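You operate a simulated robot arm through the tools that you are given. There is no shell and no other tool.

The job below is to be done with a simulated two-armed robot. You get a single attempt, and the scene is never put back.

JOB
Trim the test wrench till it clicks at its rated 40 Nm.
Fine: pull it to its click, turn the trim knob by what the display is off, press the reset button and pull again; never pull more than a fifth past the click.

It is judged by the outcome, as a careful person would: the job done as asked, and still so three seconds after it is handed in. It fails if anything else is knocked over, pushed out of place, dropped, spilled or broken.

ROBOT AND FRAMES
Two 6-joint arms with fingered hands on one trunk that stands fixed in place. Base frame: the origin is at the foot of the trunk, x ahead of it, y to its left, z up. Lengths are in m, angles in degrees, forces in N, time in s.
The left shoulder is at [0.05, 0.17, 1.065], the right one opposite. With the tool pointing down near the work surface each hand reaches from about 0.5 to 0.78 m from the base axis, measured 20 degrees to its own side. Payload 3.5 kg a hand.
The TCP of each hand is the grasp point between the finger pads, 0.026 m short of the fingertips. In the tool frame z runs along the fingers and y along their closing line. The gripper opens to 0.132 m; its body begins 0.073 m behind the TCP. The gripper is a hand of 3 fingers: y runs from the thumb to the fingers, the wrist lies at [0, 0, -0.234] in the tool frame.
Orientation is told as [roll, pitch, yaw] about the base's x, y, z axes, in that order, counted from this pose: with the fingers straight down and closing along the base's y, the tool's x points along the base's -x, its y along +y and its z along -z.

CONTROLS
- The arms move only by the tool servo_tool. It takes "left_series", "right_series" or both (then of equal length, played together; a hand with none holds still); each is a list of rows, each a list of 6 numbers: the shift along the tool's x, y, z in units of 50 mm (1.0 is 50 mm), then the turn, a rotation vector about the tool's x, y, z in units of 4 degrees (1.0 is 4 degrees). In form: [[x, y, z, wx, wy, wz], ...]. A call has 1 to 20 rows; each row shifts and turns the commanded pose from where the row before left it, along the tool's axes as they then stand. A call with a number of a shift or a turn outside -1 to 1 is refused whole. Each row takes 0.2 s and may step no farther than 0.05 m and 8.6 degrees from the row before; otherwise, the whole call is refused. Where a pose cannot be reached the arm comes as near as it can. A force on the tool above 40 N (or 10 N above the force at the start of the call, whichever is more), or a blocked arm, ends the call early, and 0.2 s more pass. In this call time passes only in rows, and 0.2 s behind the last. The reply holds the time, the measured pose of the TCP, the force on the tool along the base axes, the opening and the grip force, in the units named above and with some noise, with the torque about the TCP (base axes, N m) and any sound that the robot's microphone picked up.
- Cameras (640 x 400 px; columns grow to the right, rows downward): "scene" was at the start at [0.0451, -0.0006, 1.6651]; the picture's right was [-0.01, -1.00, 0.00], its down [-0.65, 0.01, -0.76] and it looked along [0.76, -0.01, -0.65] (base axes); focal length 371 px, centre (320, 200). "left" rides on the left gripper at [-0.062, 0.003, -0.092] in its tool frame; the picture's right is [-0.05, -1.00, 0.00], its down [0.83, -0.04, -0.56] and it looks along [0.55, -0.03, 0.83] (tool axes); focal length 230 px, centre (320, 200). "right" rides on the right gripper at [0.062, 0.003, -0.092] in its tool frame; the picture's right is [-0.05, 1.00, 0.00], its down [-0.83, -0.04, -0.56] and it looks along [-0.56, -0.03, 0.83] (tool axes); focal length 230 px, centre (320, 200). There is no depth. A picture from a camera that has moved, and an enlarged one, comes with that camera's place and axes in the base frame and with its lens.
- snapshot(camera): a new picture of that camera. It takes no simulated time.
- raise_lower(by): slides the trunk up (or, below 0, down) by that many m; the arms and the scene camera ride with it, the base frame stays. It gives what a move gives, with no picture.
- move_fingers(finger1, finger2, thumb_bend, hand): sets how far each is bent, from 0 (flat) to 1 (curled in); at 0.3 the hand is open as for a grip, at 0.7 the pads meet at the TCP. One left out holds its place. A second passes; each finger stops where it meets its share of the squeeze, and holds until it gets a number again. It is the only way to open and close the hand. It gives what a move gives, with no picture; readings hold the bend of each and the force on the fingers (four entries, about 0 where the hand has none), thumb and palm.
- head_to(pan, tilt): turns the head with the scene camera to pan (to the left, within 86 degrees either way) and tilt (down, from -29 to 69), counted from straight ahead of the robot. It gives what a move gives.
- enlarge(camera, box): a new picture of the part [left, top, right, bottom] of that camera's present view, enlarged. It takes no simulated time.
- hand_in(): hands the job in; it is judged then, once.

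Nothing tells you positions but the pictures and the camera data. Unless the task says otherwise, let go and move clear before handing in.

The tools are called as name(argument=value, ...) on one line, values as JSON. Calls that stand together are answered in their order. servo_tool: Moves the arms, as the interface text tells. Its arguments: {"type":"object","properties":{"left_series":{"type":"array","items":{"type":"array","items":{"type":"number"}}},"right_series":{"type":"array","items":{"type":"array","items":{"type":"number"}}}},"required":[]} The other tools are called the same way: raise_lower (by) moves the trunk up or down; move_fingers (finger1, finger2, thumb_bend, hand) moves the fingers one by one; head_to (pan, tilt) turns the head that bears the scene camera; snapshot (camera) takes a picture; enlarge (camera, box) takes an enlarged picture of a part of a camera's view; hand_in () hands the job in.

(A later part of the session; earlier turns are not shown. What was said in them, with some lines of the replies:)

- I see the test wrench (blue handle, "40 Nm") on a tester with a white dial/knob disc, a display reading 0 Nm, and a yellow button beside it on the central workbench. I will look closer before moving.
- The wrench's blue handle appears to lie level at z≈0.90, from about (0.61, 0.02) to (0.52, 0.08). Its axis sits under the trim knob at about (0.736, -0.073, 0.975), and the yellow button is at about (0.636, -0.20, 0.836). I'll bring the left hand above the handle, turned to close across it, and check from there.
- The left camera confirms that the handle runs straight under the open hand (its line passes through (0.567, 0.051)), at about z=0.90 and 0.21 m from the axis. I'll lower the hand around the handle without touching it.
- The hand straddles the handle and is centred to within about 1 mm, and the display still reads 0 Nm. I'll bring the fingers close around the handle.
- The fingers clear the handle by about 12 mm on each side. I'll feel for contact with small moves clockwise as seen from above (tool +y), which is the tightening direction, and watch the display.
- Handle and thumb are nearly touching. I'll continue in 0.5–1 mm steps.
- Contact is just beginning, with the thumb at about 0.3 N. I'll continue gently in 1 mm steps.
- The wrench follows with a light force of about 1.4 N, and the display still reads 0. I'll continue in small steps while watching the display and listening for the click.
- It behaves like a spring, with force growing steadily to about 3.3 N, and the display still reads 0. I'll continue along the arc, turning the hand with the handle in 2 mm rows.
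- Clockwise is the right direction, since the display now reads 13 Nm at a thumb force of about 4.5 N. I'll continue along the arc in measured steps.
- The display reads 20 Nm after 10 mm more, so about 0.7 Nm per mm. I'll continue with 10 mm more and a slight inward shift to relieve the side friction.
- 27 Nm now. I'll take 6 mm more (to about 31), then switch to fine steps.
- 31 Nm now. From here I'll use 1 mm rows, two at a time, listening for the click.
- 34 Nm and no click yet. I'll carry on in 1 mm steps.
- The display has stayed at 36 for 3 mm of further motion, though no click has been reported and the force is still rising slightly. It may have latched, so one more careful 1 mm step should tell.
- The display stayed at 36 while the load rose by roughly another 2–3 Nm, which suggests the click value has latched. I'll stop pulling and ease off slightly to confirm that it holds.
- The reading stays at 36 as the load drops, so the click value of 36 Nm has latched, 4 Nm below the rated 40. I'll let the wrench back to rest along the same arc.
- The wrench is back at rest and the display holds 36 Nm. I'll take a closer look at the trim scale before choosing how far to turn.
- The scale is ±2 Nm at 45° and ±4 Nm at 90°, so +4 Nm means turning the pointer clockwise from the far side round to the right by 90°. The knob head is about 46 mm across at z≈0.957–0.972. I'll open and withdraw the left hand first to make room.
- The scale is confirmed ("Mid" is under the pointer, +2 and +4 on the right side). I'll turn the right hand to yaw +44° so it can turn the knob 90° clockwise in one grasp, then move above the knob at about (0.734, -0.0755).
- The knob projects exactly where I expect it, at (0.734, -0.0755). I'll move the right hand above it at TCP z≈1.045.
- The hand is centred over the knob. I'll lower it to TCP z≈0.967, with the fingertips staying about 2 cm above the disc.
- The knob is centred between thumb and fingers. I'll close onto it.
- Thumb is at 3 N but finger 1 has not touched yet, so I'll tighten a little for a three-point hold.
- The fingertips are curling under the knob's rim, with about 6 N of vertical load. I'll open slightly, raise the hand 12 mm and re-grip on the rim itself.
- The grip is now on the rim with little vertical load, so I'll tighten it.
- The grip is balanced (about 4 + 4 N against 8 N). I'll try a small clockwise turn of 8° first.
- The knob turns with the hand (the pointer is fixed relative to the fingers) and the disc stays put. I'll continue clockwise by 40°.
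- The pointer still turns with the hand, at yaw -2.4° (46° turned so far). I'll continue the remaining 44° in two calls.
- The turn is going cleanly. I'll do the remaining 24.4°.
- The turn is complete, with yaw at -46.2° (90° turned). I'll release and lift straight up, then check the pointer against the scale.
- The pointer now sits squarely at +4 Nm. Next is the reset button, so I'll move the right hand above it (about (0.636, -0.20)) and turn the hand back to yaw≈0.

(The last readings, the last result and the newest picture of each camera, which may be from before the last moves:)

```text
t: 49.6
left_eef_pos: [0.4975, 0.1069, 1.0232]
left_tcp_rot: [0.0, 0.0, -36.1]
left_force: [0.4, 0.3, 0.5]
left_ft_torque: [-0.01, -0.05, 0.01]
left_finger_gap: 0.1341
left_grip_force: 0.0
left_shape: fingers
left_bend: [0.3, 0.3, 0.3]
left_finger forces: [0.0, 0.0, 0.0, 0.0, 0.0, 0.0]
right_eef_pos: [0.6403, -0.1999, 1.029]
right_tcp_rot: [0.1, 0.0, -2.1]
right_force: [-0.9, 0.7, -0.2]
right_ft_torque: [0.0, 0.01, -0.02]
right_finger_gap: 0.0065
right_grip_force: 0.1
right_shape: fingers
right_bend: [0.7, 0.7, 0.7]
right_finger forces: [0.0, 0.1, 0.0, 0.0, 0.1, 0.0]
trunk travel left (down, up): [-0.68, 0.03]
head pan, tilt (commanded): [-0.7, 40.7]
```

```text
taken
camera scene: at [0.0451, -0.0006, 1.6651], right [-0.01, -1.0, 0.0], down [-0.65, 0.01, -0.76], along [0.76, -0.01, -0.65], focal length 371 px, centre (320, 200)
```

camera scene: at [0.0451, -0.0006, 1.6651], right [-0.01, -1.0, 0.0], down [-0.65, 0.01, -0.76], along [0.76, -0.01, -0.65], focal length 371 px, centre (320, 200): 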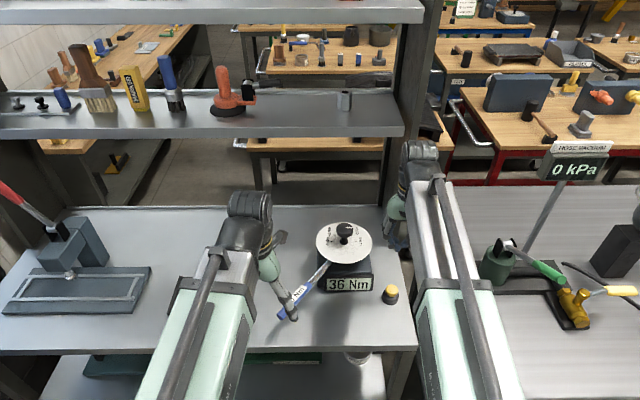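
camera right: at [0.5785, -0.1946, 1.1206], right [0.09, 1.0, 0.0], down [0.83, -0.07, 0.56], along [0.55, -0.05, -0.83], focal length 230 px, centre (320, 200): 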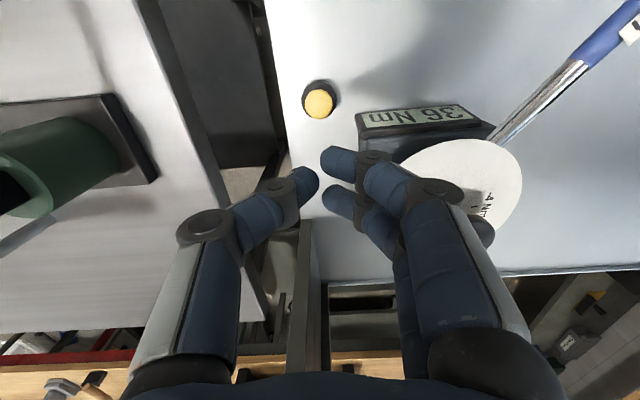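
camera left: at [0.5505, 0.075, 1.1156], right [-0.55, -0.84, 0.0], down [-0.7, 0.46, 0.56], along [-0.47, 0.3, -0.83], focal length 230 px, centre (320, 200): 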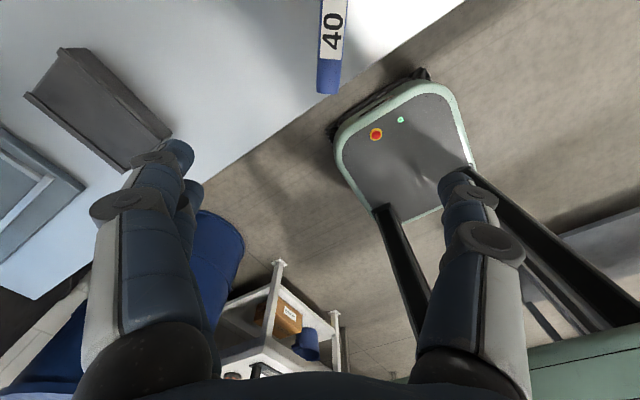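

The button's centre works out to about (0.633, -0.200) with its top around z≈0.84–0.85. With the fingertips closed together (26 mm below TCP), I'll move over it and down to tip height of about 0.875.

servo_tool(right_series=[[0.15, 0, 0.4, 0, 0, 0], [0, 0, 0.5, 0, 0, 0], [0, 0, 0.5, 0, 0, 0], [0, 0, 0.5, 0, 0, 0], [0, 0, 0.4, 0, 0, 0], [0, 0, 0.3, 0, 0, 0]])

snapshot(camera="right")

enlarge(camera="scene", box=[320, 220, 440, 320])

```text
t: 51.0
left_eef_pos: [0.4986, 0.1073, 1.0226]
left_tcp_rot: [0.0, 0.0, -36.1]
left_force: [0.3, 0.7, 0.0]
left_ft_torque: [-0.01, 0.02, 0.01]
left_finger_gap: 0.1337
left_grip_force: 0.2
left_shape: fingers
left_bend: [0.3, 0.3, 0.3]
left_finger forces: [0.0, 0.0, 0.0, 0.0, 0.0, 0.0]
right_eef_pos: [0.6339, -0.2002, 0.8985]
right_tcp_rot: [0.0, -0.1, -2.1]
right_force: [0.0, 0.3, 0.1]
right_ft_torque: [-0.02, 0.02, -0.02]
right_finger_gap: 0.0062
right_grip_force: 0.1
right_shape: fingers
right_bend: [0.7, 0.7, 0.7]
right_finger forces: [0.0, 0.0, 0.1, 0.0, 0.0, 0.0]
trunk travel left (down, up): [-0.68, 0.03]
head pan, tilt (commanded): [-0.7, 40.7]
```

```text
taken
camera right: at [0.571, -0.1948, 0.9902], right [0.09, 1.0, 0.0], down [0.83, -0.07, 0.56], along [0.55, -0.05, -0.83], focal length 230 px, centre (320, 200)
```

right: 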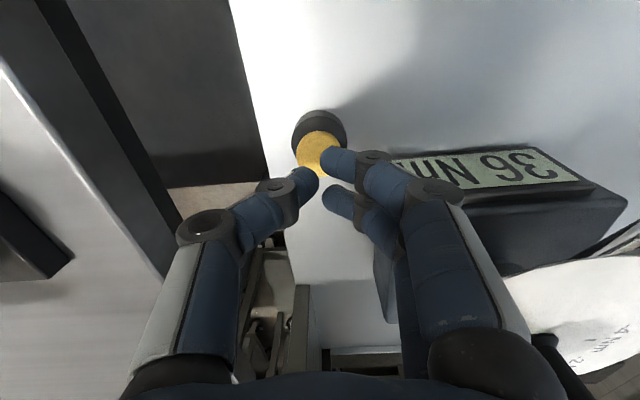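

```text
4.00 times, centred on (380, 270) of scene
camera zoom: at [0.0452, -0.0006, 1.6651], right [-0.01, -1.0, 0.0], down [-0.65, 0.01, -0.76], along [0.76, -0.01, -0.65], focal length 1482 px, centre (80, -80)
```

zoom: 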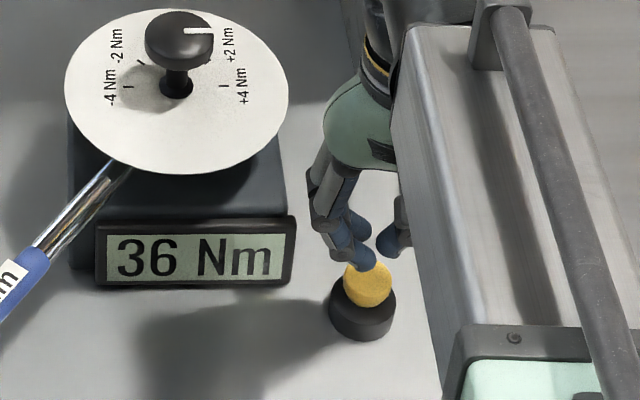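

The fingertips are almost over the button, and its axis looks to be at x≈0.6285. I'll shift back 5 mm and descend slowly, watching the vertical force.

servo_tool(right_series=[[0.1, 0, 0, 0, 0, 0], [0, 0, 0.08, 0, 0, 0], [0, 0, 0.08, 0, 0, 0], [0, 0, 0.08, 0, 0, 0], [0, 0, 0.06, 0, 0, 0]])

snapshot(camera="right")

enlarge(camera="scene", box=[320, 220, 440, 320])

```text
t: 52.2
left_eef_pos: [0.4982, 0.1081, 1.0227]
left_tcp_rot: [0.0, 0.0, -36.1]
left_force: [-0.4, -0.2, 0.0]
left_ft_torque: [0.02, 0.01, 0.02]
left_finger_gap: 0.134
left_grip_force: 0.0
left_shape: fingers
left_bend: [0.3, 0.3, 0.3]
left_finger forces: [0.1, 0.0, 0.0, 0.1, 0.0, 0.0]
right_eef_pos: [0.628, -0.1979, 0.8854]
right_tcp_rot: [0.1, -0.1, -2.1]
right_force: [-0.3, -0.4, -1.0]
right_ft_torque: [0.01, -0.01, 0.01]
right_finger_gap: 0.006
right_grip_force: 0.1
right_shape: fingers
right_bend: [0.7, 0.7, 0.7]
right_finger forces: [0.1, 0.0, 0.1, 0.0, 0.0, 0.0]
trunk travel left (down, up): [-0.68, 0.03]
head pan, tilt (commanded): [-0.7, 40.7]
```

```text
taken
camera right: at [0.5653, -0.1938, 0.9759], right [0.09, 1.0, 0.0], down [0.83, -0.07, 0.56], along [0.55, -0.05, -0.83], focal length 230 px, centre (320, 200)
```

right: 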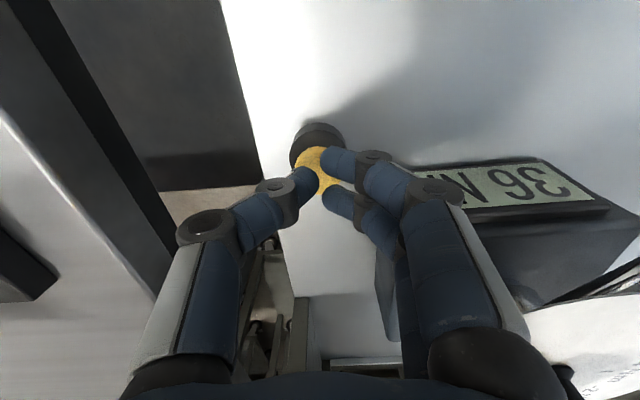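

```text
4.00 times, centred on (380, 270) of scene
camera zoom: at [0.0451, -0.0006, 1.6651], right [-0.01, -1.0, 0.0], down [-0.65, 0.01, -0.76], along [0.76, -0.01, -0.65], focal length 1482 px, centre (80, -80)
```

zoom: 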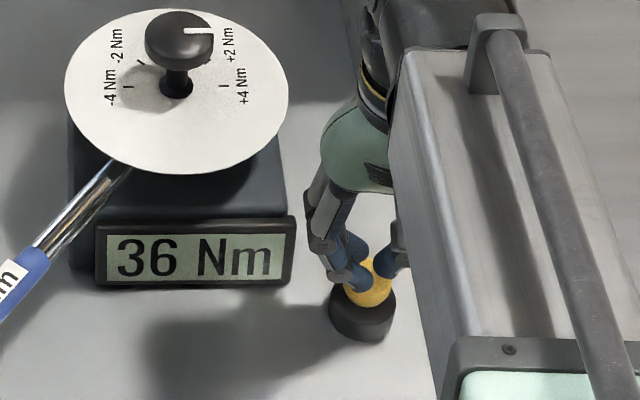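

The tips are right above the cap. I'll continue down in 2 mm steps.

servo_tool(right_series=[[0, 0, 0.04, 0, 0, 0], [0, 0, 0.04, 0, 0, 0], [0, 0, 0.04, 0, 0, 0], [0, 0, 0.04, 0, 0, 0], [0, 0, 0.04, 0, 0, 0]])

enlarge(camera="scene", box=[320, 220, 440, 320])

```text
t: 53.4
left_eef_pos: [0.4979, 0.1081, 1.024]
left_tcp_rot: [0.0, 0.0, -36.1]
left_force: [0.4, 0.4, -0.5]
left_ft_torque: [-0.01, 0.01, -0.01]
left_finger_gap: 0.1341
left_grip_force: 0.1
left_shape: fingers
left_bend: [0.3, 0.3, 0.3]
left_finger forces: [0.1, 0.0, 0.0, 0.0, 0.1, 0.1]
right_eef_pos: [0.6262, -0.1981, 0.8739]
right_tcp_rot: [-0.1, 0.0, -2.1]
right_force: [0.3, -0.1, -0.7]
right_ft_torque: [-0.03, -0.02, -0.02]
right_finger_gap: 0.0062
right_grip_force: 0.1
right_shape: fingers
right_bend: [0.7, 0.7, 0.7]
right_finger forces: [0.1, 0.0, 0.0, 0.1, 0.1, 0.0]
trunk travel left (down, up): [-0.68, 0.03]
head pan, tilt (commanded): [-0.7, 40.7]
```

```text
4.00 times, centred on (380, 270) of scene
camera zoom: at [0.0451, -0.0006, 1.6651], right [-0.01, -1.0, 0.0], down [-0.65, 0.01, -0.76], along [0.76, -0.01, -0.65], focal length 1482 px, centre (80, -80)
```

zoom: 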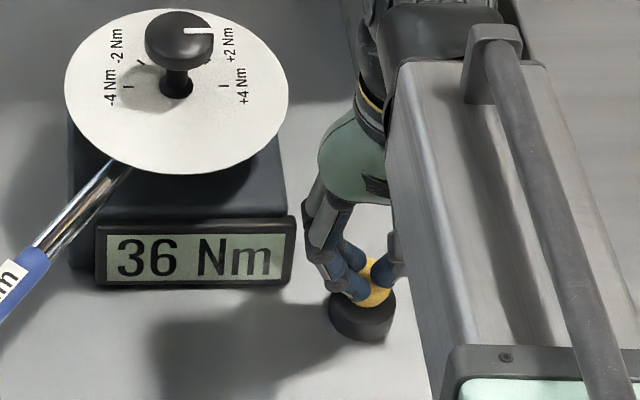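

No contact yet. The thumb tip is over the cap and the two fingers pass on either side of it, so I'll nudge the hand about 3 mm forward and 3 mm left to centre the thumb, then continue slowly down.

servo_tool(right_series=[[-0.06, 0.06, 0, 0, 0, 0], [0, 0, 0.03, 0, 0, 0], [0, 0, 0.03, 0, 0, 0], [0, 0, 0.03, 0, 0, 0]])

enlarge(camera="scene", box=[320, 220, 440, 320])

enlarge(camera="right", box=[220, 90, 420, 240])

```text
t: 54.4
left_eef_pos: [0.4984, 0.1071, 1.023]
left_tcp_rot: [0.0, 0.0, -36.1]
left_force: [-0.1, -0.5, -0.9]
left_ft_torque: [0.0, -0.02, 0.0]
left_finger_gap: 0.134
left_grip_force: 0.1
left_shape: fingers
left_bend: [0.3, 0.3, 0.3]
left_finger forces: [0.0, 0.0, 0.0, 0.0, 0.0, 0.0]
right_eef_pos: [0.631, -0.1967, 0.8691]
right_tcp_rot: [0.0, -0.1, -2.1]
right_force: [0.0, -0.9, 0.2]
right_ft_torque: [-0.05, 0.05, 0.02]
right_finger_gap: 0.0059
right_grip_force: 0.5
right_shape: fingers
right_bend: [0.7, 0.7, 0.7]
right_finger forces: [0.0, 0.0, 0.1, 0.1, 1.5, 0.0]
trunk travel left (down, up): [-0.68, 0.03]
head pan, tilt (commanded): [-0.7, 40.7]
```

```text
4.00 times, centred on (380, 270) of scene
camera zoom: at [0.0449, -0.0006, 1.6651], right [-0.01, -1.0, 0.0], down [-0.65, 0.01, -0.76], along [0.76, -0.01, -0.65], focal length 1482 px, centre (80, -80)
```

zoom: 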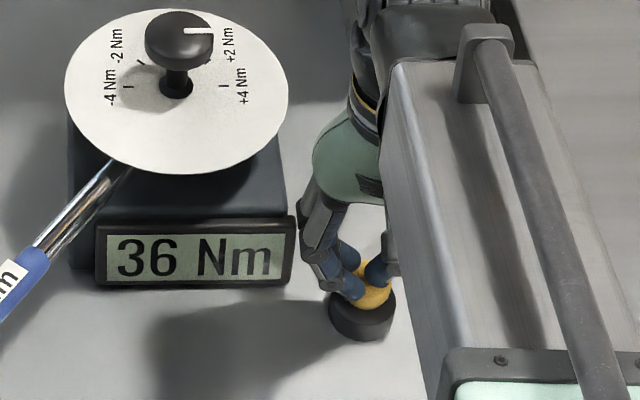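

```text
2.67 times, centred on (320, 165) of right
camera zoom: at [0.5687, -0.1908, 0.9616], right [0.09, 1.0, 0.0], down [0.83, -0.07, 0.56], along [0.55, -0.05, -0.83], focal length 614 px, centre (320, 293)
```

zoom: 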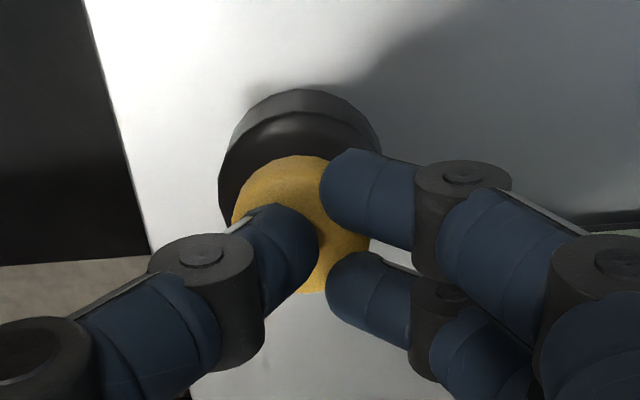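

The thumb has touched the cap (1.5 N). I'll press straight down further in small steps.

servo_tool(right_series=[[0, 0, 0.03, 0, 0, 0], [0, 0, 0.03, 0, 0, 0], [0, 0, 0.03, 0, 0, 0]])

enlarge(camera="scene", box=[320, 220, 440, 320])

```text
t: 55.2
left_eef_pos: [0.4984, 0.1079, 1.0236]
left_tcp_rot: [0.0, -0.1, -36.1]
left_force: [-0.5, -0.5, 0.1]
left_ft_torque: [-0.03, -0.01, 0.03]
left_finger_gap: 0.1341
left_grip_force: 0.0
left_shape: fingers
left_bend: [0.3, 0.3, 0.3]
left_finger forces: [0.0, 0.0, 0.0, 0.1, 0.1, 0.0]
right_eef_pos: [0.6316, -0.1967, 0.8638]
right_tcp_rot: [0.0, -0.1, -2.1]
right_force: [-2.4, 1.1, 4.8]
right_ft_torque: [0.0, 0.05, 0.03]
right_finger_gap: 0.0062
right_grip_force: 2.8
right_shape: fingers
right_bend: [0.69, 0.7, 0.7]
right_finger forces: [1.8, 1.2, 0.0, 0.0, 2.7, 0.0]
trunk travel left (down, up): [-0.68, 0.03]
head pan, tilt (commanded): [-0.7, 40.7]
heard: click
```

```text
4.00 times, centred on (380, 270) of scene
camera zoom: at [0.0443, -0.0003, 1.6652], right [-0.01, -1.0, 0.0], down [-0.65, 0.01, -0.76], along [0.76, -0.01, -0.65], focal length 1482 px, centre (80, -80)
```

zoom: 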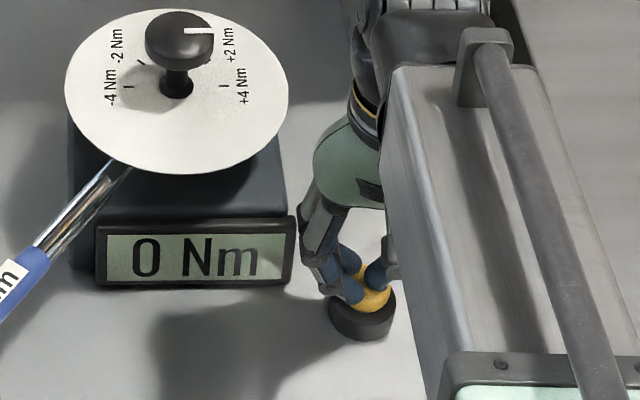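

The button clicked and the display is back to 0 Nm. I'll lift the right hand straight up and clear, then bring the left hand back to the wrench.

servo_tool(right_series=[[0, 0, -0.3, 0, 0, 0], [0, 0, -0.6, 0, 0, 0], [0, 0, -0.6, 0, 0, 0], [0, 0, -0.6, 0, 0, 0], [0, 0, -0.6, 0, 0, 0], [0.4, -0.6, -0.4, 0, 0, 0], [0.4, -0.6, -0.4, 0, 0, 0], [0.4, -0.6, -0.4, 0, 0, 0]])

snapshot(camera="scene")

snapshot(camera="left")

```text
t: 57.0
left_eef_pos: [0.497, 0.1083, 1.0237]
left_tcp_rot: [-0.1, 0.0, -36.1]
left_force: [0.8, -0.2, -1.1]
left_ft_torque: [-0.01, -0.02, 0.02]
left_finger_gap: 0.134
left_grip_force: 0.0
left_shape: fingers
left_bend: [0.3, 0.3, 0.3]
left_finger forces: [0.0, 0.0, 0.1, 0.0, 0.0, 0.0]
right_eef_pos: [0.5674, -0.2865, 1.0607]
right_tcp_rot: [0.0, -0.1, -2.1]
right_force: [-0.6, -0.3, 0.3]
right_ft_torque: [-0.04, -0.04, 0.0]
right_finger_gap: 0.0059
right_grip_force: 0.0
right_shape: fingers
right_bend: [0.7, 0.7, 0.7]
right_finger forces: [0.0, 0.0, 0.0, 0.0, 0.1, 0.0]
trunk travel left (down, up): [-0.68, 0.03]
head pan, tilt (commanded): [-0.7, 40.7]
```

```text
taken
camera scene: at [0.0445, -0.0009, 1.6651], right [-0.01, -1.0, 0.0], down [-0.65, 0.01, -0.76], along [0.76, -0.01, -0.65], focal length 371 px, centre (320, 200)
```

scene: 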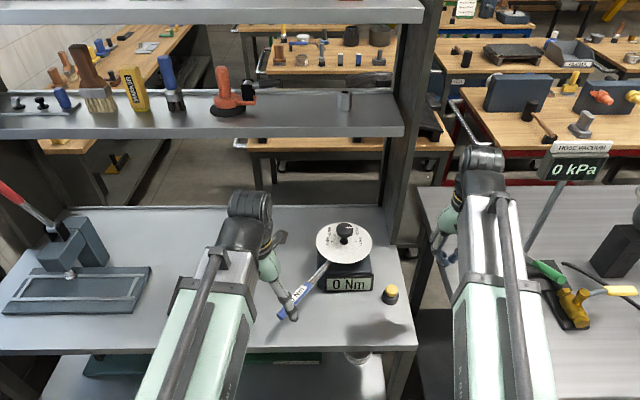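

```text
taken
camera left: at [0.5499, 0.0747, 1.1159], right [-0.55, -0.84, 0.0], down [-0.7, 0.45, 0.56], along [-0.46, 0.3, -0.83], focal length 230 px, centre (320, 200)
```

left: 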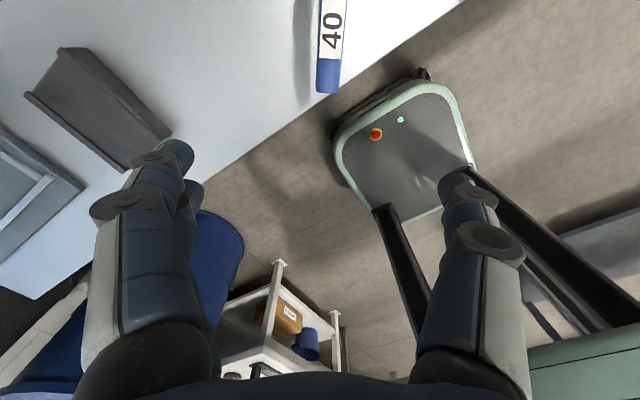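

Everything is in place and the display reads 0. I'll bring the left hand back down around the handle, now centred.

servo_tool(left_series=[[-0.6, -0.14, 0, 0, 0, 0], [-0.6, 0, 0, 0, 0, 0], [-0.6, 0, 0, 0, 0, 0], [0, 0, 0.6, 0, 0, 0], [0, 0, 0.6, 0, 0, 0], [0, 0, 0.6, 0, 0, 0], [0, 0, 0.6, 0, 0, 0]])

snapshot(camera="left")

```text
t: 58.6
left_eef_pos: [0.5677, 0.049, 0.9031]
left_tcp_rot: [0.1, 0.1, -36.1]
left_force: [0.0, -0.1, 0.7]
left_ft_torque: [0.04, 0.01, 0.04]
left_finger_gap: 0.1339
left_grip_force: 0.1
left_shape: fingers
left_bend: [0.3, 0.3, 0.3]
left_finger forces: [0.1, 0.0, 0.0, 0.1, 0.0, 0.0]
right_eef_pos: [0.5684, -0.2865, 1.0595]
right_tcp_rot: [-0.1, 0.0, -2.1]
right_force: [0.7, -0.8, 0.6]
right_ft_torque: [0.0, 0.02, -0.02]
right_finger_gap: 0.0058
right_grip_force: 0.1
right_shape: fingers
right_bend: [0.7, 0.7, 0.7]
right_finger forces: [0.0, 0.0, 0.1, 0.0, 0.0, 0.1]
trunk travel left (down, up): [-0.68, 0.03]
head pan, tilt (commanded): [-0.7, 40.7]
```

```text
taken
camera left: at [0.6198, 0.0164, 0.9951], right [-0.55, -0.84, 0.0], down [-0.7, 0.45, 0.56], along [-0.46, 0.3, -0.83], focal length 230 px, centre (320, 200)
```

left: 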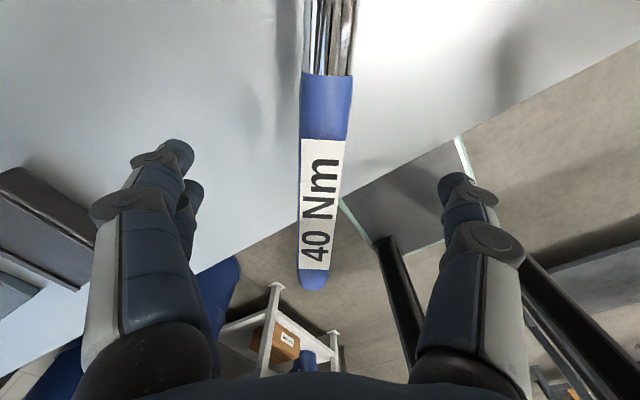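

The hand is centred on the handle. I'll set the fingers as before and repeat the pull, moving faster through the part already known to be safe.

move_fingers(hand="left", finger1=0.57, finger2=0.57, thumb_bend=0.57)

servo_tool(left_series=[[0, 0.06, 0, 0, 0, 0], [0, 0.06, 0, 0, 0, 0], [0, 0.06, 0, 0, 0, 0], [0, 0.06, 0, 0, 0, 0], [0, 0.04, 0, 0, 0, 0.14], [0, 0.04, 0, 0, 0, 0.14], [0, 0.04, 0, 0, 0, 0.14], [0, 0.04, 0, 0, 0, 0.14], [0, 0.04, 0, 0, 0, 0.14], [0, 0.04, 0, 0, 0, 0.14], [0, 0.04, 0, 0, 0, 0.14], [0, 0.04, 0, 0, 0, 0.14], [0, 0.04, 0, 0, 0, 0.14], [0, 0.04, 0, 0, 0, 0.14]])

enlarge(camera="scene", box=[250, 200, 430, 340])

```text
t: 59.6
left_eef_pos: [0.5671, 0.0492, 0.9028]
left_tcp_rot: [-0.1, 0.1, -36.1]
left_force: [0.0, -1.3, 0.5]
left_ft_torque: [0.0, -0.01, 0.01]
left_finger_gap: 0.0487
left_grip_force: 0.0
left_shape: fingers
left_bend: [0.56, 0.56, 0.56]
left_finger forces: [0.1, 0.0, 0.1, 0.0, 0.1, 0.0]
right_eef_pos: [0.5687, -0.2866, 1.0601]
right_tcp_rot: [0.0, -0.1, -2.1]
right_force: [-0.1, -0.3, 0.4]
right_ft_torque: [0.0, -0.01, 0.01]
right_finger_gap: 0.0057
right_grip_force: 0.1
right_shape: fingers
right_bend: [0.7, 0.7, 0.7]
right_finger forces: [0.1, 0.0, 0.0, 0.1, 0.0, 0.0]
trunk travel left (down, up): [-0.68, 0.03]
head pan, tilt (commanded): [-0.7, 40.7]
```

```text
t: 62.6
left_eef_pos: [0.5874, 0.0759, 0.9032]
left_tcp_rot: [-0.1, 0.0, -41.7]
left_force: [-0.5, -4.2, 0.8]
left_ft_torque: [-0.04, 0.01, 0.07]
left_finger_gap: 0.051
left_grip_force: 2.3
left_shape: fingers
left_bend: [0.56, 0.56, 0.55]
left_finger forces: [0.0, 0.1, 0.0, 0.0, 3.6, 0.0]
right_eef_pos: [0.5682, -0.2865, 1.0597]
right_tcp_rot: [0.1, -0.1, -2.1]
right_force: [-0.1, 0.3, 0.3]
right_ft_torque: [0.0, 0.0, 0.0]
right_finger_gap: 0.0056
right_grip_force: 0.1
right_shape: fingers
right_bend: [0.7, 0.7, 0.7]
right_finger forces: [0.1, 0.1, 0.2, 0.0, 0.0, 0.0]
trunk travel left (down, up): [-0.68, 0.03]
head pan, tilt (commanded): [-0.7, 40.7]
```

```text
2.86 times, centred on (340, 270) of scene
camera zoom: at [0.045, -0.0011, 1.6651], right [-0.01, -1.0, 0.0], down [-0.65, 0.01, -0.76], along [0.76, -0.01, -0.65], focal length 1059 px, centre (263, 0)
```

zoom: 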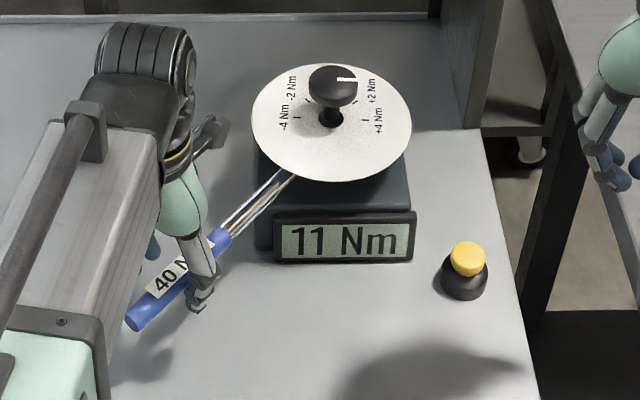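

11 Nm, just as on the first pull. I'll continue by 20 mm along the arc (to about 25 Nm).

servo_tool(left_series=[[-0.006, 0.04, 0, 0, 0, 0.14], [-0.006, 0.04, 0, 0, 0, 0.14], [-0.006, 0.04, 0, 0, 0, 0.14], [-0.006, 0.04, 0, 0, 0, 0.14], [-0.006, 0.04, 0, 0, 0, 0.14], [-0.006, 0.04, 0, 0, 0, 0.14], [-0.006, 0.04, 0, 0, 0, 0.14], [-0.006, 0.04, 0, 0, 0, 0.14], [-0.006, 0.04, 0, 0, 0, 0.14], [-0.006, 0.04, 0, 0, 0, 0.14]])

enlarge(camera="scene", box=[250, 200, 430, 340])

```text
t: 64.8
left_eef_pos: [0.6032, 0.0861, 0.9032]
left_tcp_rot: [0.0, 0.1, -47.3]
left_force: [-6.5, -4.3, 0.3]
left_ft_torque: [0.01, 0.02, -0.02]
left_finger_gap: 0.054
left_grip_force: 3.9
left_shape: fingers
left_bend: [0.56, 0.56, 0.54]
left_finger forces: [0.0, 0.1, 0.0, 0.1, 7.3, 0.0]
right_eef_pos: [0.5666, -0.2862, 1.0605]
right_tcp_rot: [-0.1, -0.1, -2.1]
right_force: [0.1, -0.2, -0.2]
right_ft_torque: [-0.01, 0.0, -0.07]
right_finger_gap: 0.0056
right_grip_force: 0.0
right_shape: fingers
right_bend: [0.7, 0.7, 0.7]
right_finger forces: [0.1, 0.1, 0.1, 0.1, 0.1, 0.0]
trunk travel left (down, up): [-0.68, 0.03]
head pan, tilt (commanded): [-0.7, 40.7]
```

```text
2.86 times, centred on (340, 270) of scene
camera zoom: at [0.0443, -0.001, 1.6651], right [-0.01, -1.0, 0.0], down [-0.65, 0.01, -0.76], along [0.76, -0.01, -0.65], focal length 1059 px, centre (263, 0)
```

zoom: 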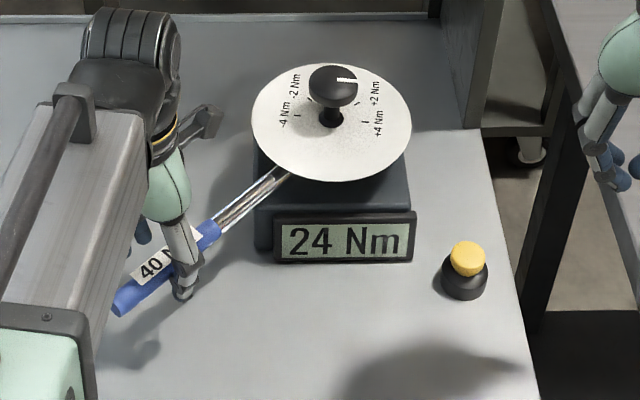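

24 Nm. I'll go 10 mm further, to about 31.

servo_tool(left_series=[[0, 0.04, 0, 0, 0, 0.14], [0, 0.04, 0, 0, 0, 0.14], [0, 0.04, 0, 0, 0, 0.14], [0, 0.04, 0, 0, 0, 0.14], [0, 0.04, 0, 0, 0, 0.14]])

enlarge(camera="scene", box=[250, 200, 430, 340])

```text
t: 66.0
left_eef_pos: [0.6103, 0.0948, 0.9048]
left_tcp_rot: [-0.1, 0.0, -50.0]
left_force: [-7.1, -7.0, -3.0]
left_ft_torque: [0.02, -0.06, 0.01]
left_finger_gap: 0.0558
left_grip_force: 4.6
left_shape: fingers
left_bend: [0.56, 0.56, 0.54]
left_finger forces: [0.0, 0.1, 0.0, 0.0, 8.9, 0.0]
right_eef_pos: [0.5676, -0.286, 1.0603]
right_tcp_rot: [0.0, -0.1, -2.1]
right_force: [0.1, -0.2, 0.2]
right_ft_torque: [-0.04, -0.02, 0.02]
right_finger_gap: 0.0058
right_grip_force: 0.0
right_shape: fingers
right_bend: [0.7, 0.7, 0.7]
right_finger forces: [0.0, 0.1, 0.1, 0.0, 0.1, 0.0]
trunk travel left (down, up): [-0.68, 0.03]
head pan, tilt (commanded): [-0.7, 40.7]
```

```text
2.86 times, centred on (340, 270) of scene
camera zoom: at [0.0445, -0.0013, 1.6651], right [-0.01, -1.0, 0.0], down [-0.65, 0.01, -0.76], along [0.76, -0.01, -0.65], focal length 1059 px, centre (263, 0)
```

zoom: 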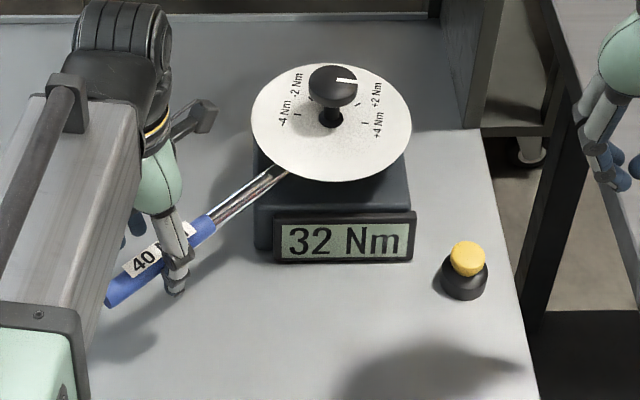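

32 Nm. I'll continue with 4 mm in 1 mm steps.

servo_tool(left_series=[[0, 0.02, 0, 0, 0, 0.07], [0, 0.02, 0, 0, 0, 0.07], [0, 0.02, 0, 0, 0, 0.07], [0, 0.02, 0, 0, 0, 0.07]])

enlarge(camera="scene", box=[250, 200, 430, 340])

```text
t: 67.0
left_eef_pos: [0.6134, 0.0956, 0.904]
left_tcp_rot: [-0.1, 0.0, -51.4]
left_force: [-5.7, -7.1, -0.4]
left_ft_torque: [0.0, 0.02, 0.05]
left_finger_gap: 0.0562
left_grip_force: 4.7
left_shape: fingers
left_bend: [0.56, 0.56, 0.54]
left_finger forces: [0.1, 0.0, 0.0, 0.1, 9.5, 0.0]
right_eef_pos: [0.5676, -0.2866, 1.0609]
right_tcp_rot: [0.1, -0.1, -2.1]
right_force: [0.5, 0.0, -0.4]
right_ft_torque: [0.01, 0.01, 0.01]
right_finger_gap: 0.0057
right_grip_force: 0.0
right_shape: fingers
right_bend: [0.7, 0.7, 0.7]
right_finger forces: [0.0, 0.1, 0.0, 0.0, 0.0, 0.1]
trunk travel left (down, up): [-0.68, 0.03]
head pan, tilt (commanded): [-0.7, 40.7]
```

```text
2.86 times, centred on (340, 270) of scene
camera zoom: at [0.0444, -0.0014, 1.6651], right [-0.01, -1.0, 0.0], down [-0.65, 0.01, -0.76], along [0.76, -0.01, -0.65], focal length 1059 px, centre (263, 0)
```

zoom: 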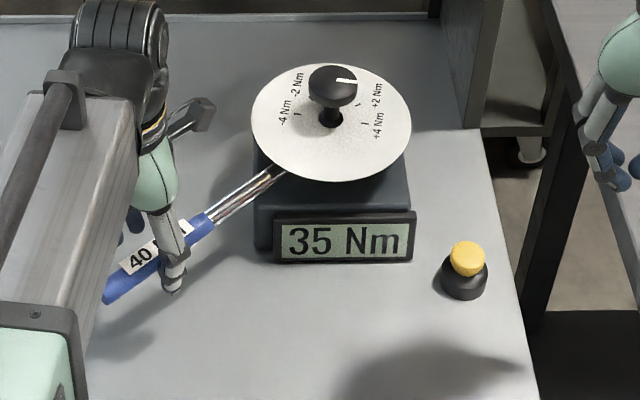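

servo_tool(left_series=[[0, 0.02, 0, 0, 0, 0.07], [0, 0.02, 0, 0, 0, 0.07], [0, 0.02, 0, 0, 0, 0.07]])

enlarge(camera="scene", box=[250, 200, 430, 340])

```text
t: 67.8
left_eef_pos: [0.6157, 0.0971, 0.903]
left_tcp_rot: [0.0, 0.0, -52.0]
left_force: [-6.1, -8.1, -1.3]
left_ft_torque: [0.01, -0.06, 0.08]
left_finger_gap: 0.0567
left_grip_force: 5.7
left_shape: fingers
left_bend: [0.56, 0.56, 0.53]
left_finger forces: [0.0, 0.1, 0.0, 0.0, 10.0, 0.0]
right_eef_pos: [0.5682, -0.2867, 1.0608]
right_tcp_rot: [0.1, -0.2, -2.1]
right_force: [0.0, -0.5, 0.1]
right_ft_torque: [0.01, -0.03, 0.0]
right_finger_gap: 0.0059
right_grip_force: 0.0
right_shape: fingers
right_bend: [0.7, 0.7, 0.7]
right_finger forces: [0.1, 0.1, 0.0, 0.0, 0.1, 0.1]
trunk travel left (down, up): [-0.68, 0.03]
head pan, tilt (commanded): [-0.7, 40.7]
```

```text
2.86 times, centred on (340, 270) of scene
camera zoom: at [0.0445, -0.0015, 1.6651], right [-0.01, -1.0, 0.0], down [-0.65, 0.01, -0.76], along [0.76, -0.01, -0.65], focal length 1059 px, centre (263, 0)
```

zoom: 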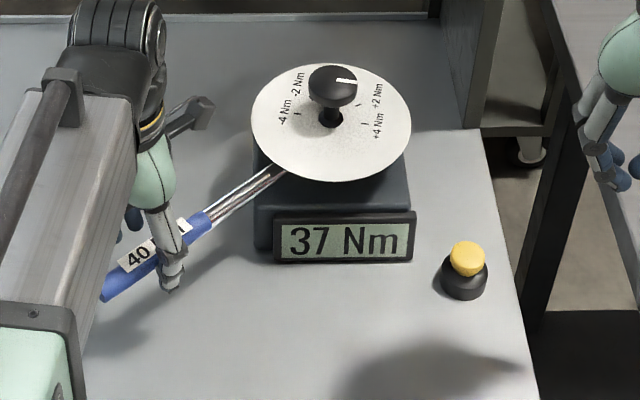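

37 Nm, so the click point has moved up past 36. I'll continue in 1 mm steps.

servo_tool(left_series=[[0, 0.02, 0, 0, 0, 0.07], [0, 0.02, 0, 0, 0, 0.07]])

enlarge(camera="scene", box=[250, 200, 430, 340])

```text
t: 68.4
left_eef_pos: [0.6172, 0.0987, 0.9047]
left_tcp_rot: [0.0, 0.0, -52.6]
left_force: [-6.0, -8.1, -1.2]
left_ft_torque: [0.05, -0.05, 0.05]
left_finger_gap: 0.057
left_grip_force: 4.7
left_shape: fingers
left_bend: [0.56, 0.56, 0.53]
left_finger forces: [0.0, 0.1, 0.0, 0.1, 10.2, 0.0]
right_eef_pos: [0.5675, -0.2866, 1.0605]
right_tcp_rot: [0.1, -0.2, -2.2]
right_force: [0.6, -0.4, 0.6]
right_ft_torque: [0.01, 0.0, 0.01]
right_finger_gap: 0.0059
right_grip_force: 0.1
right_shape: fingers
right_bend: [0.7, 0.7, 0.7]
right_finger forces: [0.0, 0.0, 0.0, 0.0, 0.0, 0.0]
trunk travel left (down, up): [-0.68, 0.03]
head pan, tilt (commanded): [-0.7, 40.7]
```

```text
2.86 times, centred on (340, 270) of scene
camera zoom: at [0.0444, -0.0015, 1.6651], right [-0.01, -1.0, 0.0], down [-0.65, 0.01, -0.76], along [0.76, -0.01, -0.65], focal length 1059 px, centre (263, 0)
```

zoom: 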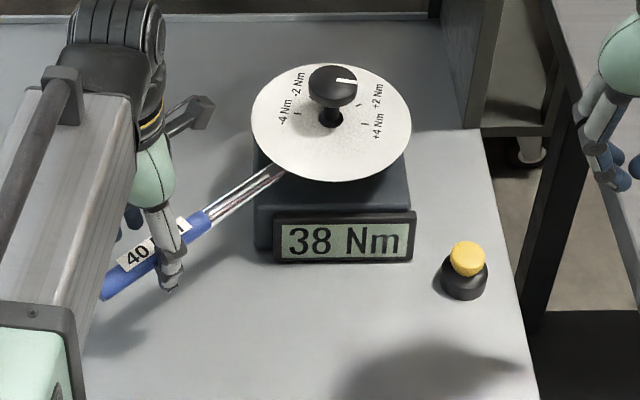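

servo_tool(left_series=[[0, 0.02, 0, 0, 0, 0.07], [0, 0.02, 0, 0, 0, 0.07]])

enlarge(camera="scene", box=[250, 200, 430, 340])

```text
t: 69.0
left_eef_pos: [0.6178, 0.0996, 0.9045]
left_tcp_rot: [0.0, 0.1, -53.2]
left_force: [-6.3, -9.3, 0.3]
left_ft_torque: [0.0, 0.02, 0.14]
left_finger_gap: 0.0571
left_grip_force: 4.9
left_shape: fingers
left_bend: [0.56, 0.56, 0.53]
left_finger forces: [0.0, 0.1, 0.0, 0.0, 10.5, 0.0]
right_eef_pos: [0.5685, -0.2861, 1.0603]
right_tcp_rot: [0.2, -0.1, -2.1]
right_force: [1.0, -0.1, -0.1]
right_ft_torque: [-0.01, 0.01, 0.01]
right_finger_gap: 0.0056
right_grip_force: 0.1
right_shape: fingers
right_bend: [0.7, 0.7, 0.7]
right_finger forces: [0.0, 0.0, 0.0, 0.1, 0.1, 0.1]
trunk travel left (down, up): [-0.68, 0.03]
head pan, tilt (commanded): [-0.7, 40.7]
```

```text
2.86 times, centred on (340, 270) of scene
camera zoom: at [0.0444, -0.0016, 1.6651], right [-0.01, -1.0, 0.0], down [-0.65, 0.01, -0.76], along [0.76, -0.01, -0.65], focal length 1059 px, centre (263, 0)
```

zoom: 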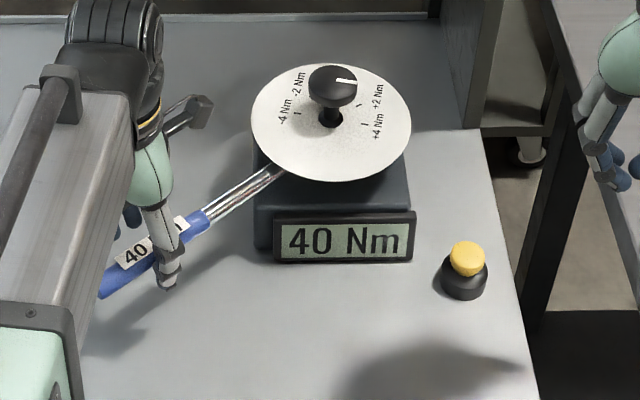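

40 Nm. I'll take one more 1–2 mm to see whether it has latched here.

servo_tool(left_series=[[0, 0.02, 0, 0, 0, 0.07], [0, 0.02, 0, 0, 0, 0.07]])

enlarge(camera="scene", box=[250, 200, 430, 340])

```text
t: 69.6
left_eef_pos: [0.6204, 0.1001, 0.9045]
left_tcp_rot: [0.1, 0.0, -53.7]
left_force: [-7.1, -9.9, 0.0]
left_ft_torque: [0.0, 0.01, 0.14]
left_finger_gap: 0.0574
left_grip_force: 5.3
left_shape: fingers
left_bend: [0.56, 0.56, 0.53]
left_finger forces: [0.0, 0.0, 0.0, 0.0, 11.0, 0.0]
right_eef_pos: [0.568, -0.287, 1.0596]
right_tcp_rot: [0.0, -0.1, -2.1]
right_force: [0.2, -0.1, 0.2]
right_ft_torque: [0.01, -0.01, -0.01]
right_finger_gap: 0.0056
right_grip_force: 0.1
right_shape: fingers
right_bend: [0.7, 0.7, 0.7]
right_finger forces: [0.0, 0.0, 0.0, 0.0, 0.0, 0.1]
trunk travel left (down, up): [-0.68, 0.03]
head pan, tilt (commanded): [-0.7, 40.7]
```

```text
2.86 times, centred on (340, 270) of scene
camera zoom: at [0.0444, -0.0017, 1.6651], right [-0.01, -1.0, 0.0], down [-0.65, 0.01, -0.76], along [0.76, -0.01, -0.65], focal length 1059 px, centre (263, 0)
```

zoom: 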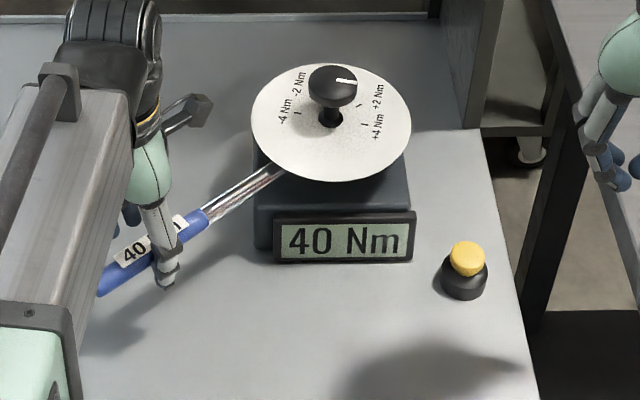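

The reading holds at 40 Nm while the load rose further, so the click has latched at 40 Nm. I'll ease the wrench back to rest along the arc.

servo_tool(left_series=[[0, -0.062, 0, 0, 0, -0.22], [0, -0.062, 0, 0, 0, -0.22], [0, -0.062, 0, 0, 0, -0.22], [0, -0.062, 0, 0, 0, -0.22], [0, -0.062, 0, 0, 0, -0.22], [0, -0.062, 0, 0, 0, -0.22], [0, -0.062, 0, 0, 0, -0.22], [0, -0.062, 0, 0, 0, -0.22], [0, -0.062, 0, 0, 0, -0.22], [0, -0.062, 0, 0, 0, -0.22], [0, -0.062, 0, 0, 0, -0.22], [0, -0.062, 0, 0, 0, -0.22], [0, -0.062, 0, 0, 0, -0.22], [0, -0.062, 0, 0, 0, -0.22], [0, -0.062, 0, 0, 0, -0.22], [0, -0.062, 0, 0, 0, -0.22], [0, -0.062, 0, 0, 0, -0.22], [0, -0.062, 0, 0, 0, -0.22], [0, -0.062, 0, 0, 0, -0.22], [0, -0.062, 0, 0, 0, -0.22]])

enlarge(camera="scene", box=[250, 200, 430, 340])

snapshot(camera="left")

```text
t: 73.8
left_eef_pos: [0.5766, 0.058, 0.9025]
left_tcp_rot: [0.0, 0.0, -36.1]
left_force: [-0.8, -0.4, 0.2]
left_ft_torque: [0.01, 0.01, 0.04]
left_finger_gap: 0.0484
left_grip_force: 0.1
left_shape: fingers
left_bend: [0.56, 0.56, 0.56]
left_finger forces: [0.0, 0.0, 0.0, 0.0, 0.0, 0.1]
right_eef_pos: [0.5692, -0.2858, 1.0603]
right_tcp_rot: [-0.1, 0.0, -2.1]
right_force: [-0.7, -0.5, 0.1]
right_ft_torque: [0.02, 0.04, 0.01]
right_finger_gap: 0.0056
right_grip_force: 0.0
right_shape: fingers
right_bend: [0.7, 0.7, 0.7]
right_finger forces: [0.0, 0.0, 0.0, 0.0, 0.1, 0.0]
trunk travel left (down, up): [-0.68, 0.03]
head pan, tilt (commanded): [-0.7, 40.7]
```

```text
2.86 times, centred on (340, 270) of scene
camera zoom: at [0.045, -0.0006, 1.6651], right [-0.01, -1.0, 0.0], down [-0.65, 0.01, -0.76], along [0.76, -0.01, -0.65], focal length 1059 px, centre (263, 0)
```

zoom: 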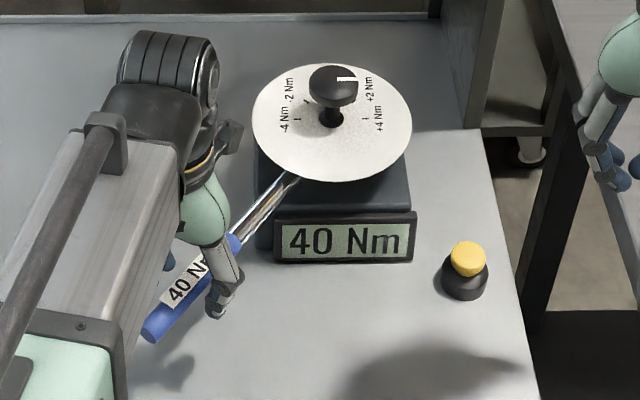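

```text
taken
camera left: at [0.6286, 0.0259, 0.9955], right [-0.55, -0.84, 0.0], down [-0.7, 0.45, 0.55], along [-0.46, 0.3, -0.83], focal length 230 px, centre (320, 200)
```

left: 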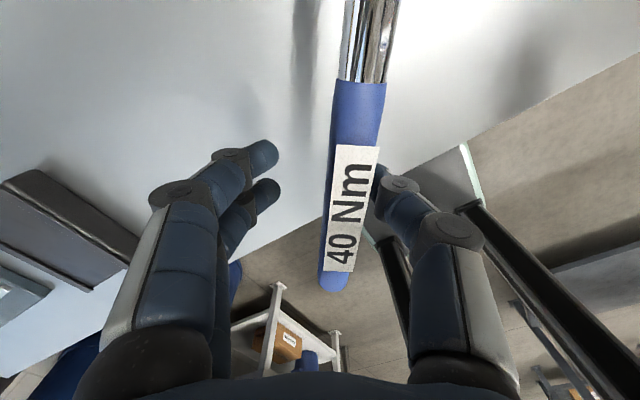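

The display holds 40 Nm with the wrench at rest. I'll centre the left hand, open it, and lift clear.

servo_tool(left_series=[[0, -0.06, 0, 0, 0, 0], [0, -0.06, 0, 0, 0, 0], [0, -0.06, 0, 0, 0, 0]])

move_fingers(hand="left", finger1=0.3, finger2=0.3, thumb_bend=0.3)

servo_tool(left_series=[[0, 0, -0.6, 0, 0, 0], [0, 0, -0.6, 0, 0, 0], [0, 0, -0.6, 0, 0, 0], [0, 0, -0.6, 0, 0, 0], [0, 0, -0.6, 0, 0, 0], [0.6, 0, -0.2, 0, 0, 0], [0.6, 0, -0.2, 0, 0, 0], [0.6, 0, -0.2, 0, 0, 0]])

snapshot(camera="scene")

enlarge(camera="scene", box=[250, 200, 430, 340])

```text
t: 74.6
left_eef_pos: [0.5706, 0.051, 0.9032]
left_tcp_rot: [0.0, -0.1, -36.2]
left_force: [1.0, -0.1, 0.0]
left_ft_torque: [0.05, -0.04, -0.04]
left_finger_gap: 0.0484
left_grip_force: 0.0
left_shape: fingers
left_bend: [0.56, 0.56, 0.56]
left_finger forces: [0.0, 0.0, 0.1, 0.1, 0.0, 0.0]
right_eef_pos: [0.569, -0.2859, 1.0603]
right_tcp_rot: [0.0, 0.0, -2.0]
right_force: [0.1, 0.1, 0.6]
right_ft_torque: [0.0, -0.02, 0.02]
right_finger_gap: 0.0058
right_grip_force: 0.2
right_shape: fingers
right_bend: [0.7, 0.7, 0.7]
right_finger forces: [0.1, 0.1, 0.0, 0.0, 0.0, 0.0]
trunk travel left (down, up): [-0.68, 0.03]
head pan, tilt (commanded): [-0.7, 40.7]
```

```text
t: 75.6
left_eef_pos: [0.5694, 0.0518, 0.903]
left_tcp_rot: [0.0, 0.0, -36.1]
left_force: [0.2, -0.1, 0.3]
left_ft_torque: [-0.02, -0.01, 0.03]
left_finger_gap: 0.1338
left_grip_force: 0.1
left_shape: fingers
left_bend: [0.3, 0.3, 0.3]
left_finger forces: [0.0, 0.1, 0.0, 0.1, 0.0, 0.0]
right_eef_pos: [0.5679, -0.2848, 1.0604]
right_tcp_rot: [0.0, 0.0, -2.2]
right_force: [-0.6, -1.1, -0.7]
right_ft_torque: [-0.01, -0.01, 0.02]
right_finger_gap: 0.0058
right_grip_force: 0.0
right_shape: fingers
right_bend: [0.7, 0.7, 0.7]
right_finger forces: [0.0, 0.1, 0.0, 0.0, 0.1, 0.1]
trunk travel left (down, up): [-0.68, 0.03]
head pan, tilt (commanded): [-0.7, 40.7]
```

```text
t: 77.4
left_eef_pos: [0.4992, 0.106, 1.0838]
left_tcp_rot: [0.0, 0.0, -36.1]
left_force: [0.3, 0.9, -0.7]
left_ft_torque: [0.03, 0.01, 0.02]
left_finger_gap: 0.134
left_grip_force: 0.1
left_shape: fingers
left_bend: [0.3, 0.3, 0.3]
left_finger forces: [0.0, 0.1, 0.1, 0.0, 0.1, 0.0]
right_eef_pos: [0.568, -0.2857, 1.0606]
right_tcp_rot: [0.0, -0.1, -2.1]
right_force: [0.8, 0.5, 0.3]
right_ft_torque: [-0.01, -0.02, 0.0]
right_finger_gap: 0.0058
right_grip_force: 0.2
right_shape: fingers
right_bend: [0.7, 0.7, 0.7]
right_finger forces: [0.0, 0.0, 0.0, 0.0, 0.0, 0.0]
trunk travel left (down, up): [-0.68, 0.03]
head pan, tilt (commanded): [-0.7, 40.7]
```

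```text
taken
camera scene: at [0.0446, -0.0003, 1.6651], right [-0.01, -1.0, 0.0], down [-0.65, 0.01, -0.76], along [0.76, -0.01, -0.65], focal length 371 px, centre (320, 200)
```

scene: 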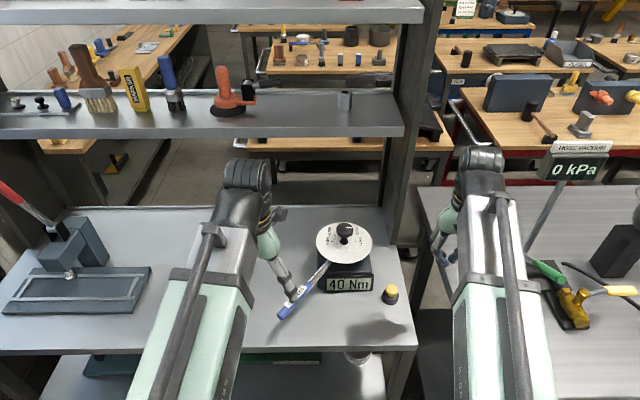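

```text
2.86 times, centred on (340, 270) of scene
camera zoom: at [0.0446, -0.0003, 1.6651], right [-0.01, -1.0, 0.0], down [-0.65, 0.01, -0.76], along [0.76, -0.01, -0.65], focal length 1059 px, centre (263, 0)
```

zoom: 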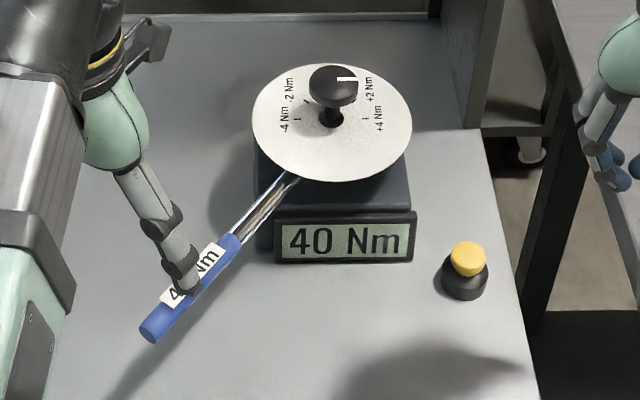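

The wrench is at rest, the trim pointer is at +4 Nm, the display holds a 40 Nm click, and the button and everything else are in place. Both hands are open or clear of the work, so I'm handing in.

hand_in()

```text
The job is handed in.
```

The test wrench now clicks at its rated 40 Nm, and I've handed the job in.

- **First pull:** the display stopped at 36 Nm while the load kept rising, and it held there as I eased off. That made the wrench 4 Nm low.
- **Trim:** I turned the knob 90° clockwise, so the pointer went from Mid to +4 Nm.
- **Reset:** I pressed the yellow button; it clicked and the display went back to 0.
- **Second pull:** the display stopped and held at 40 Nm, and it still read 40 with the wrench back at rest.

The microphone picked up no click from the wrench on either pull, so I took the point where the display froze as the click. By the thumb force, I went about 2–3 Nm past it on the first pull and 1–2 Nm on the second, well under a fifth.

Both hands are clear, and I saw nothing else moved or knocked.
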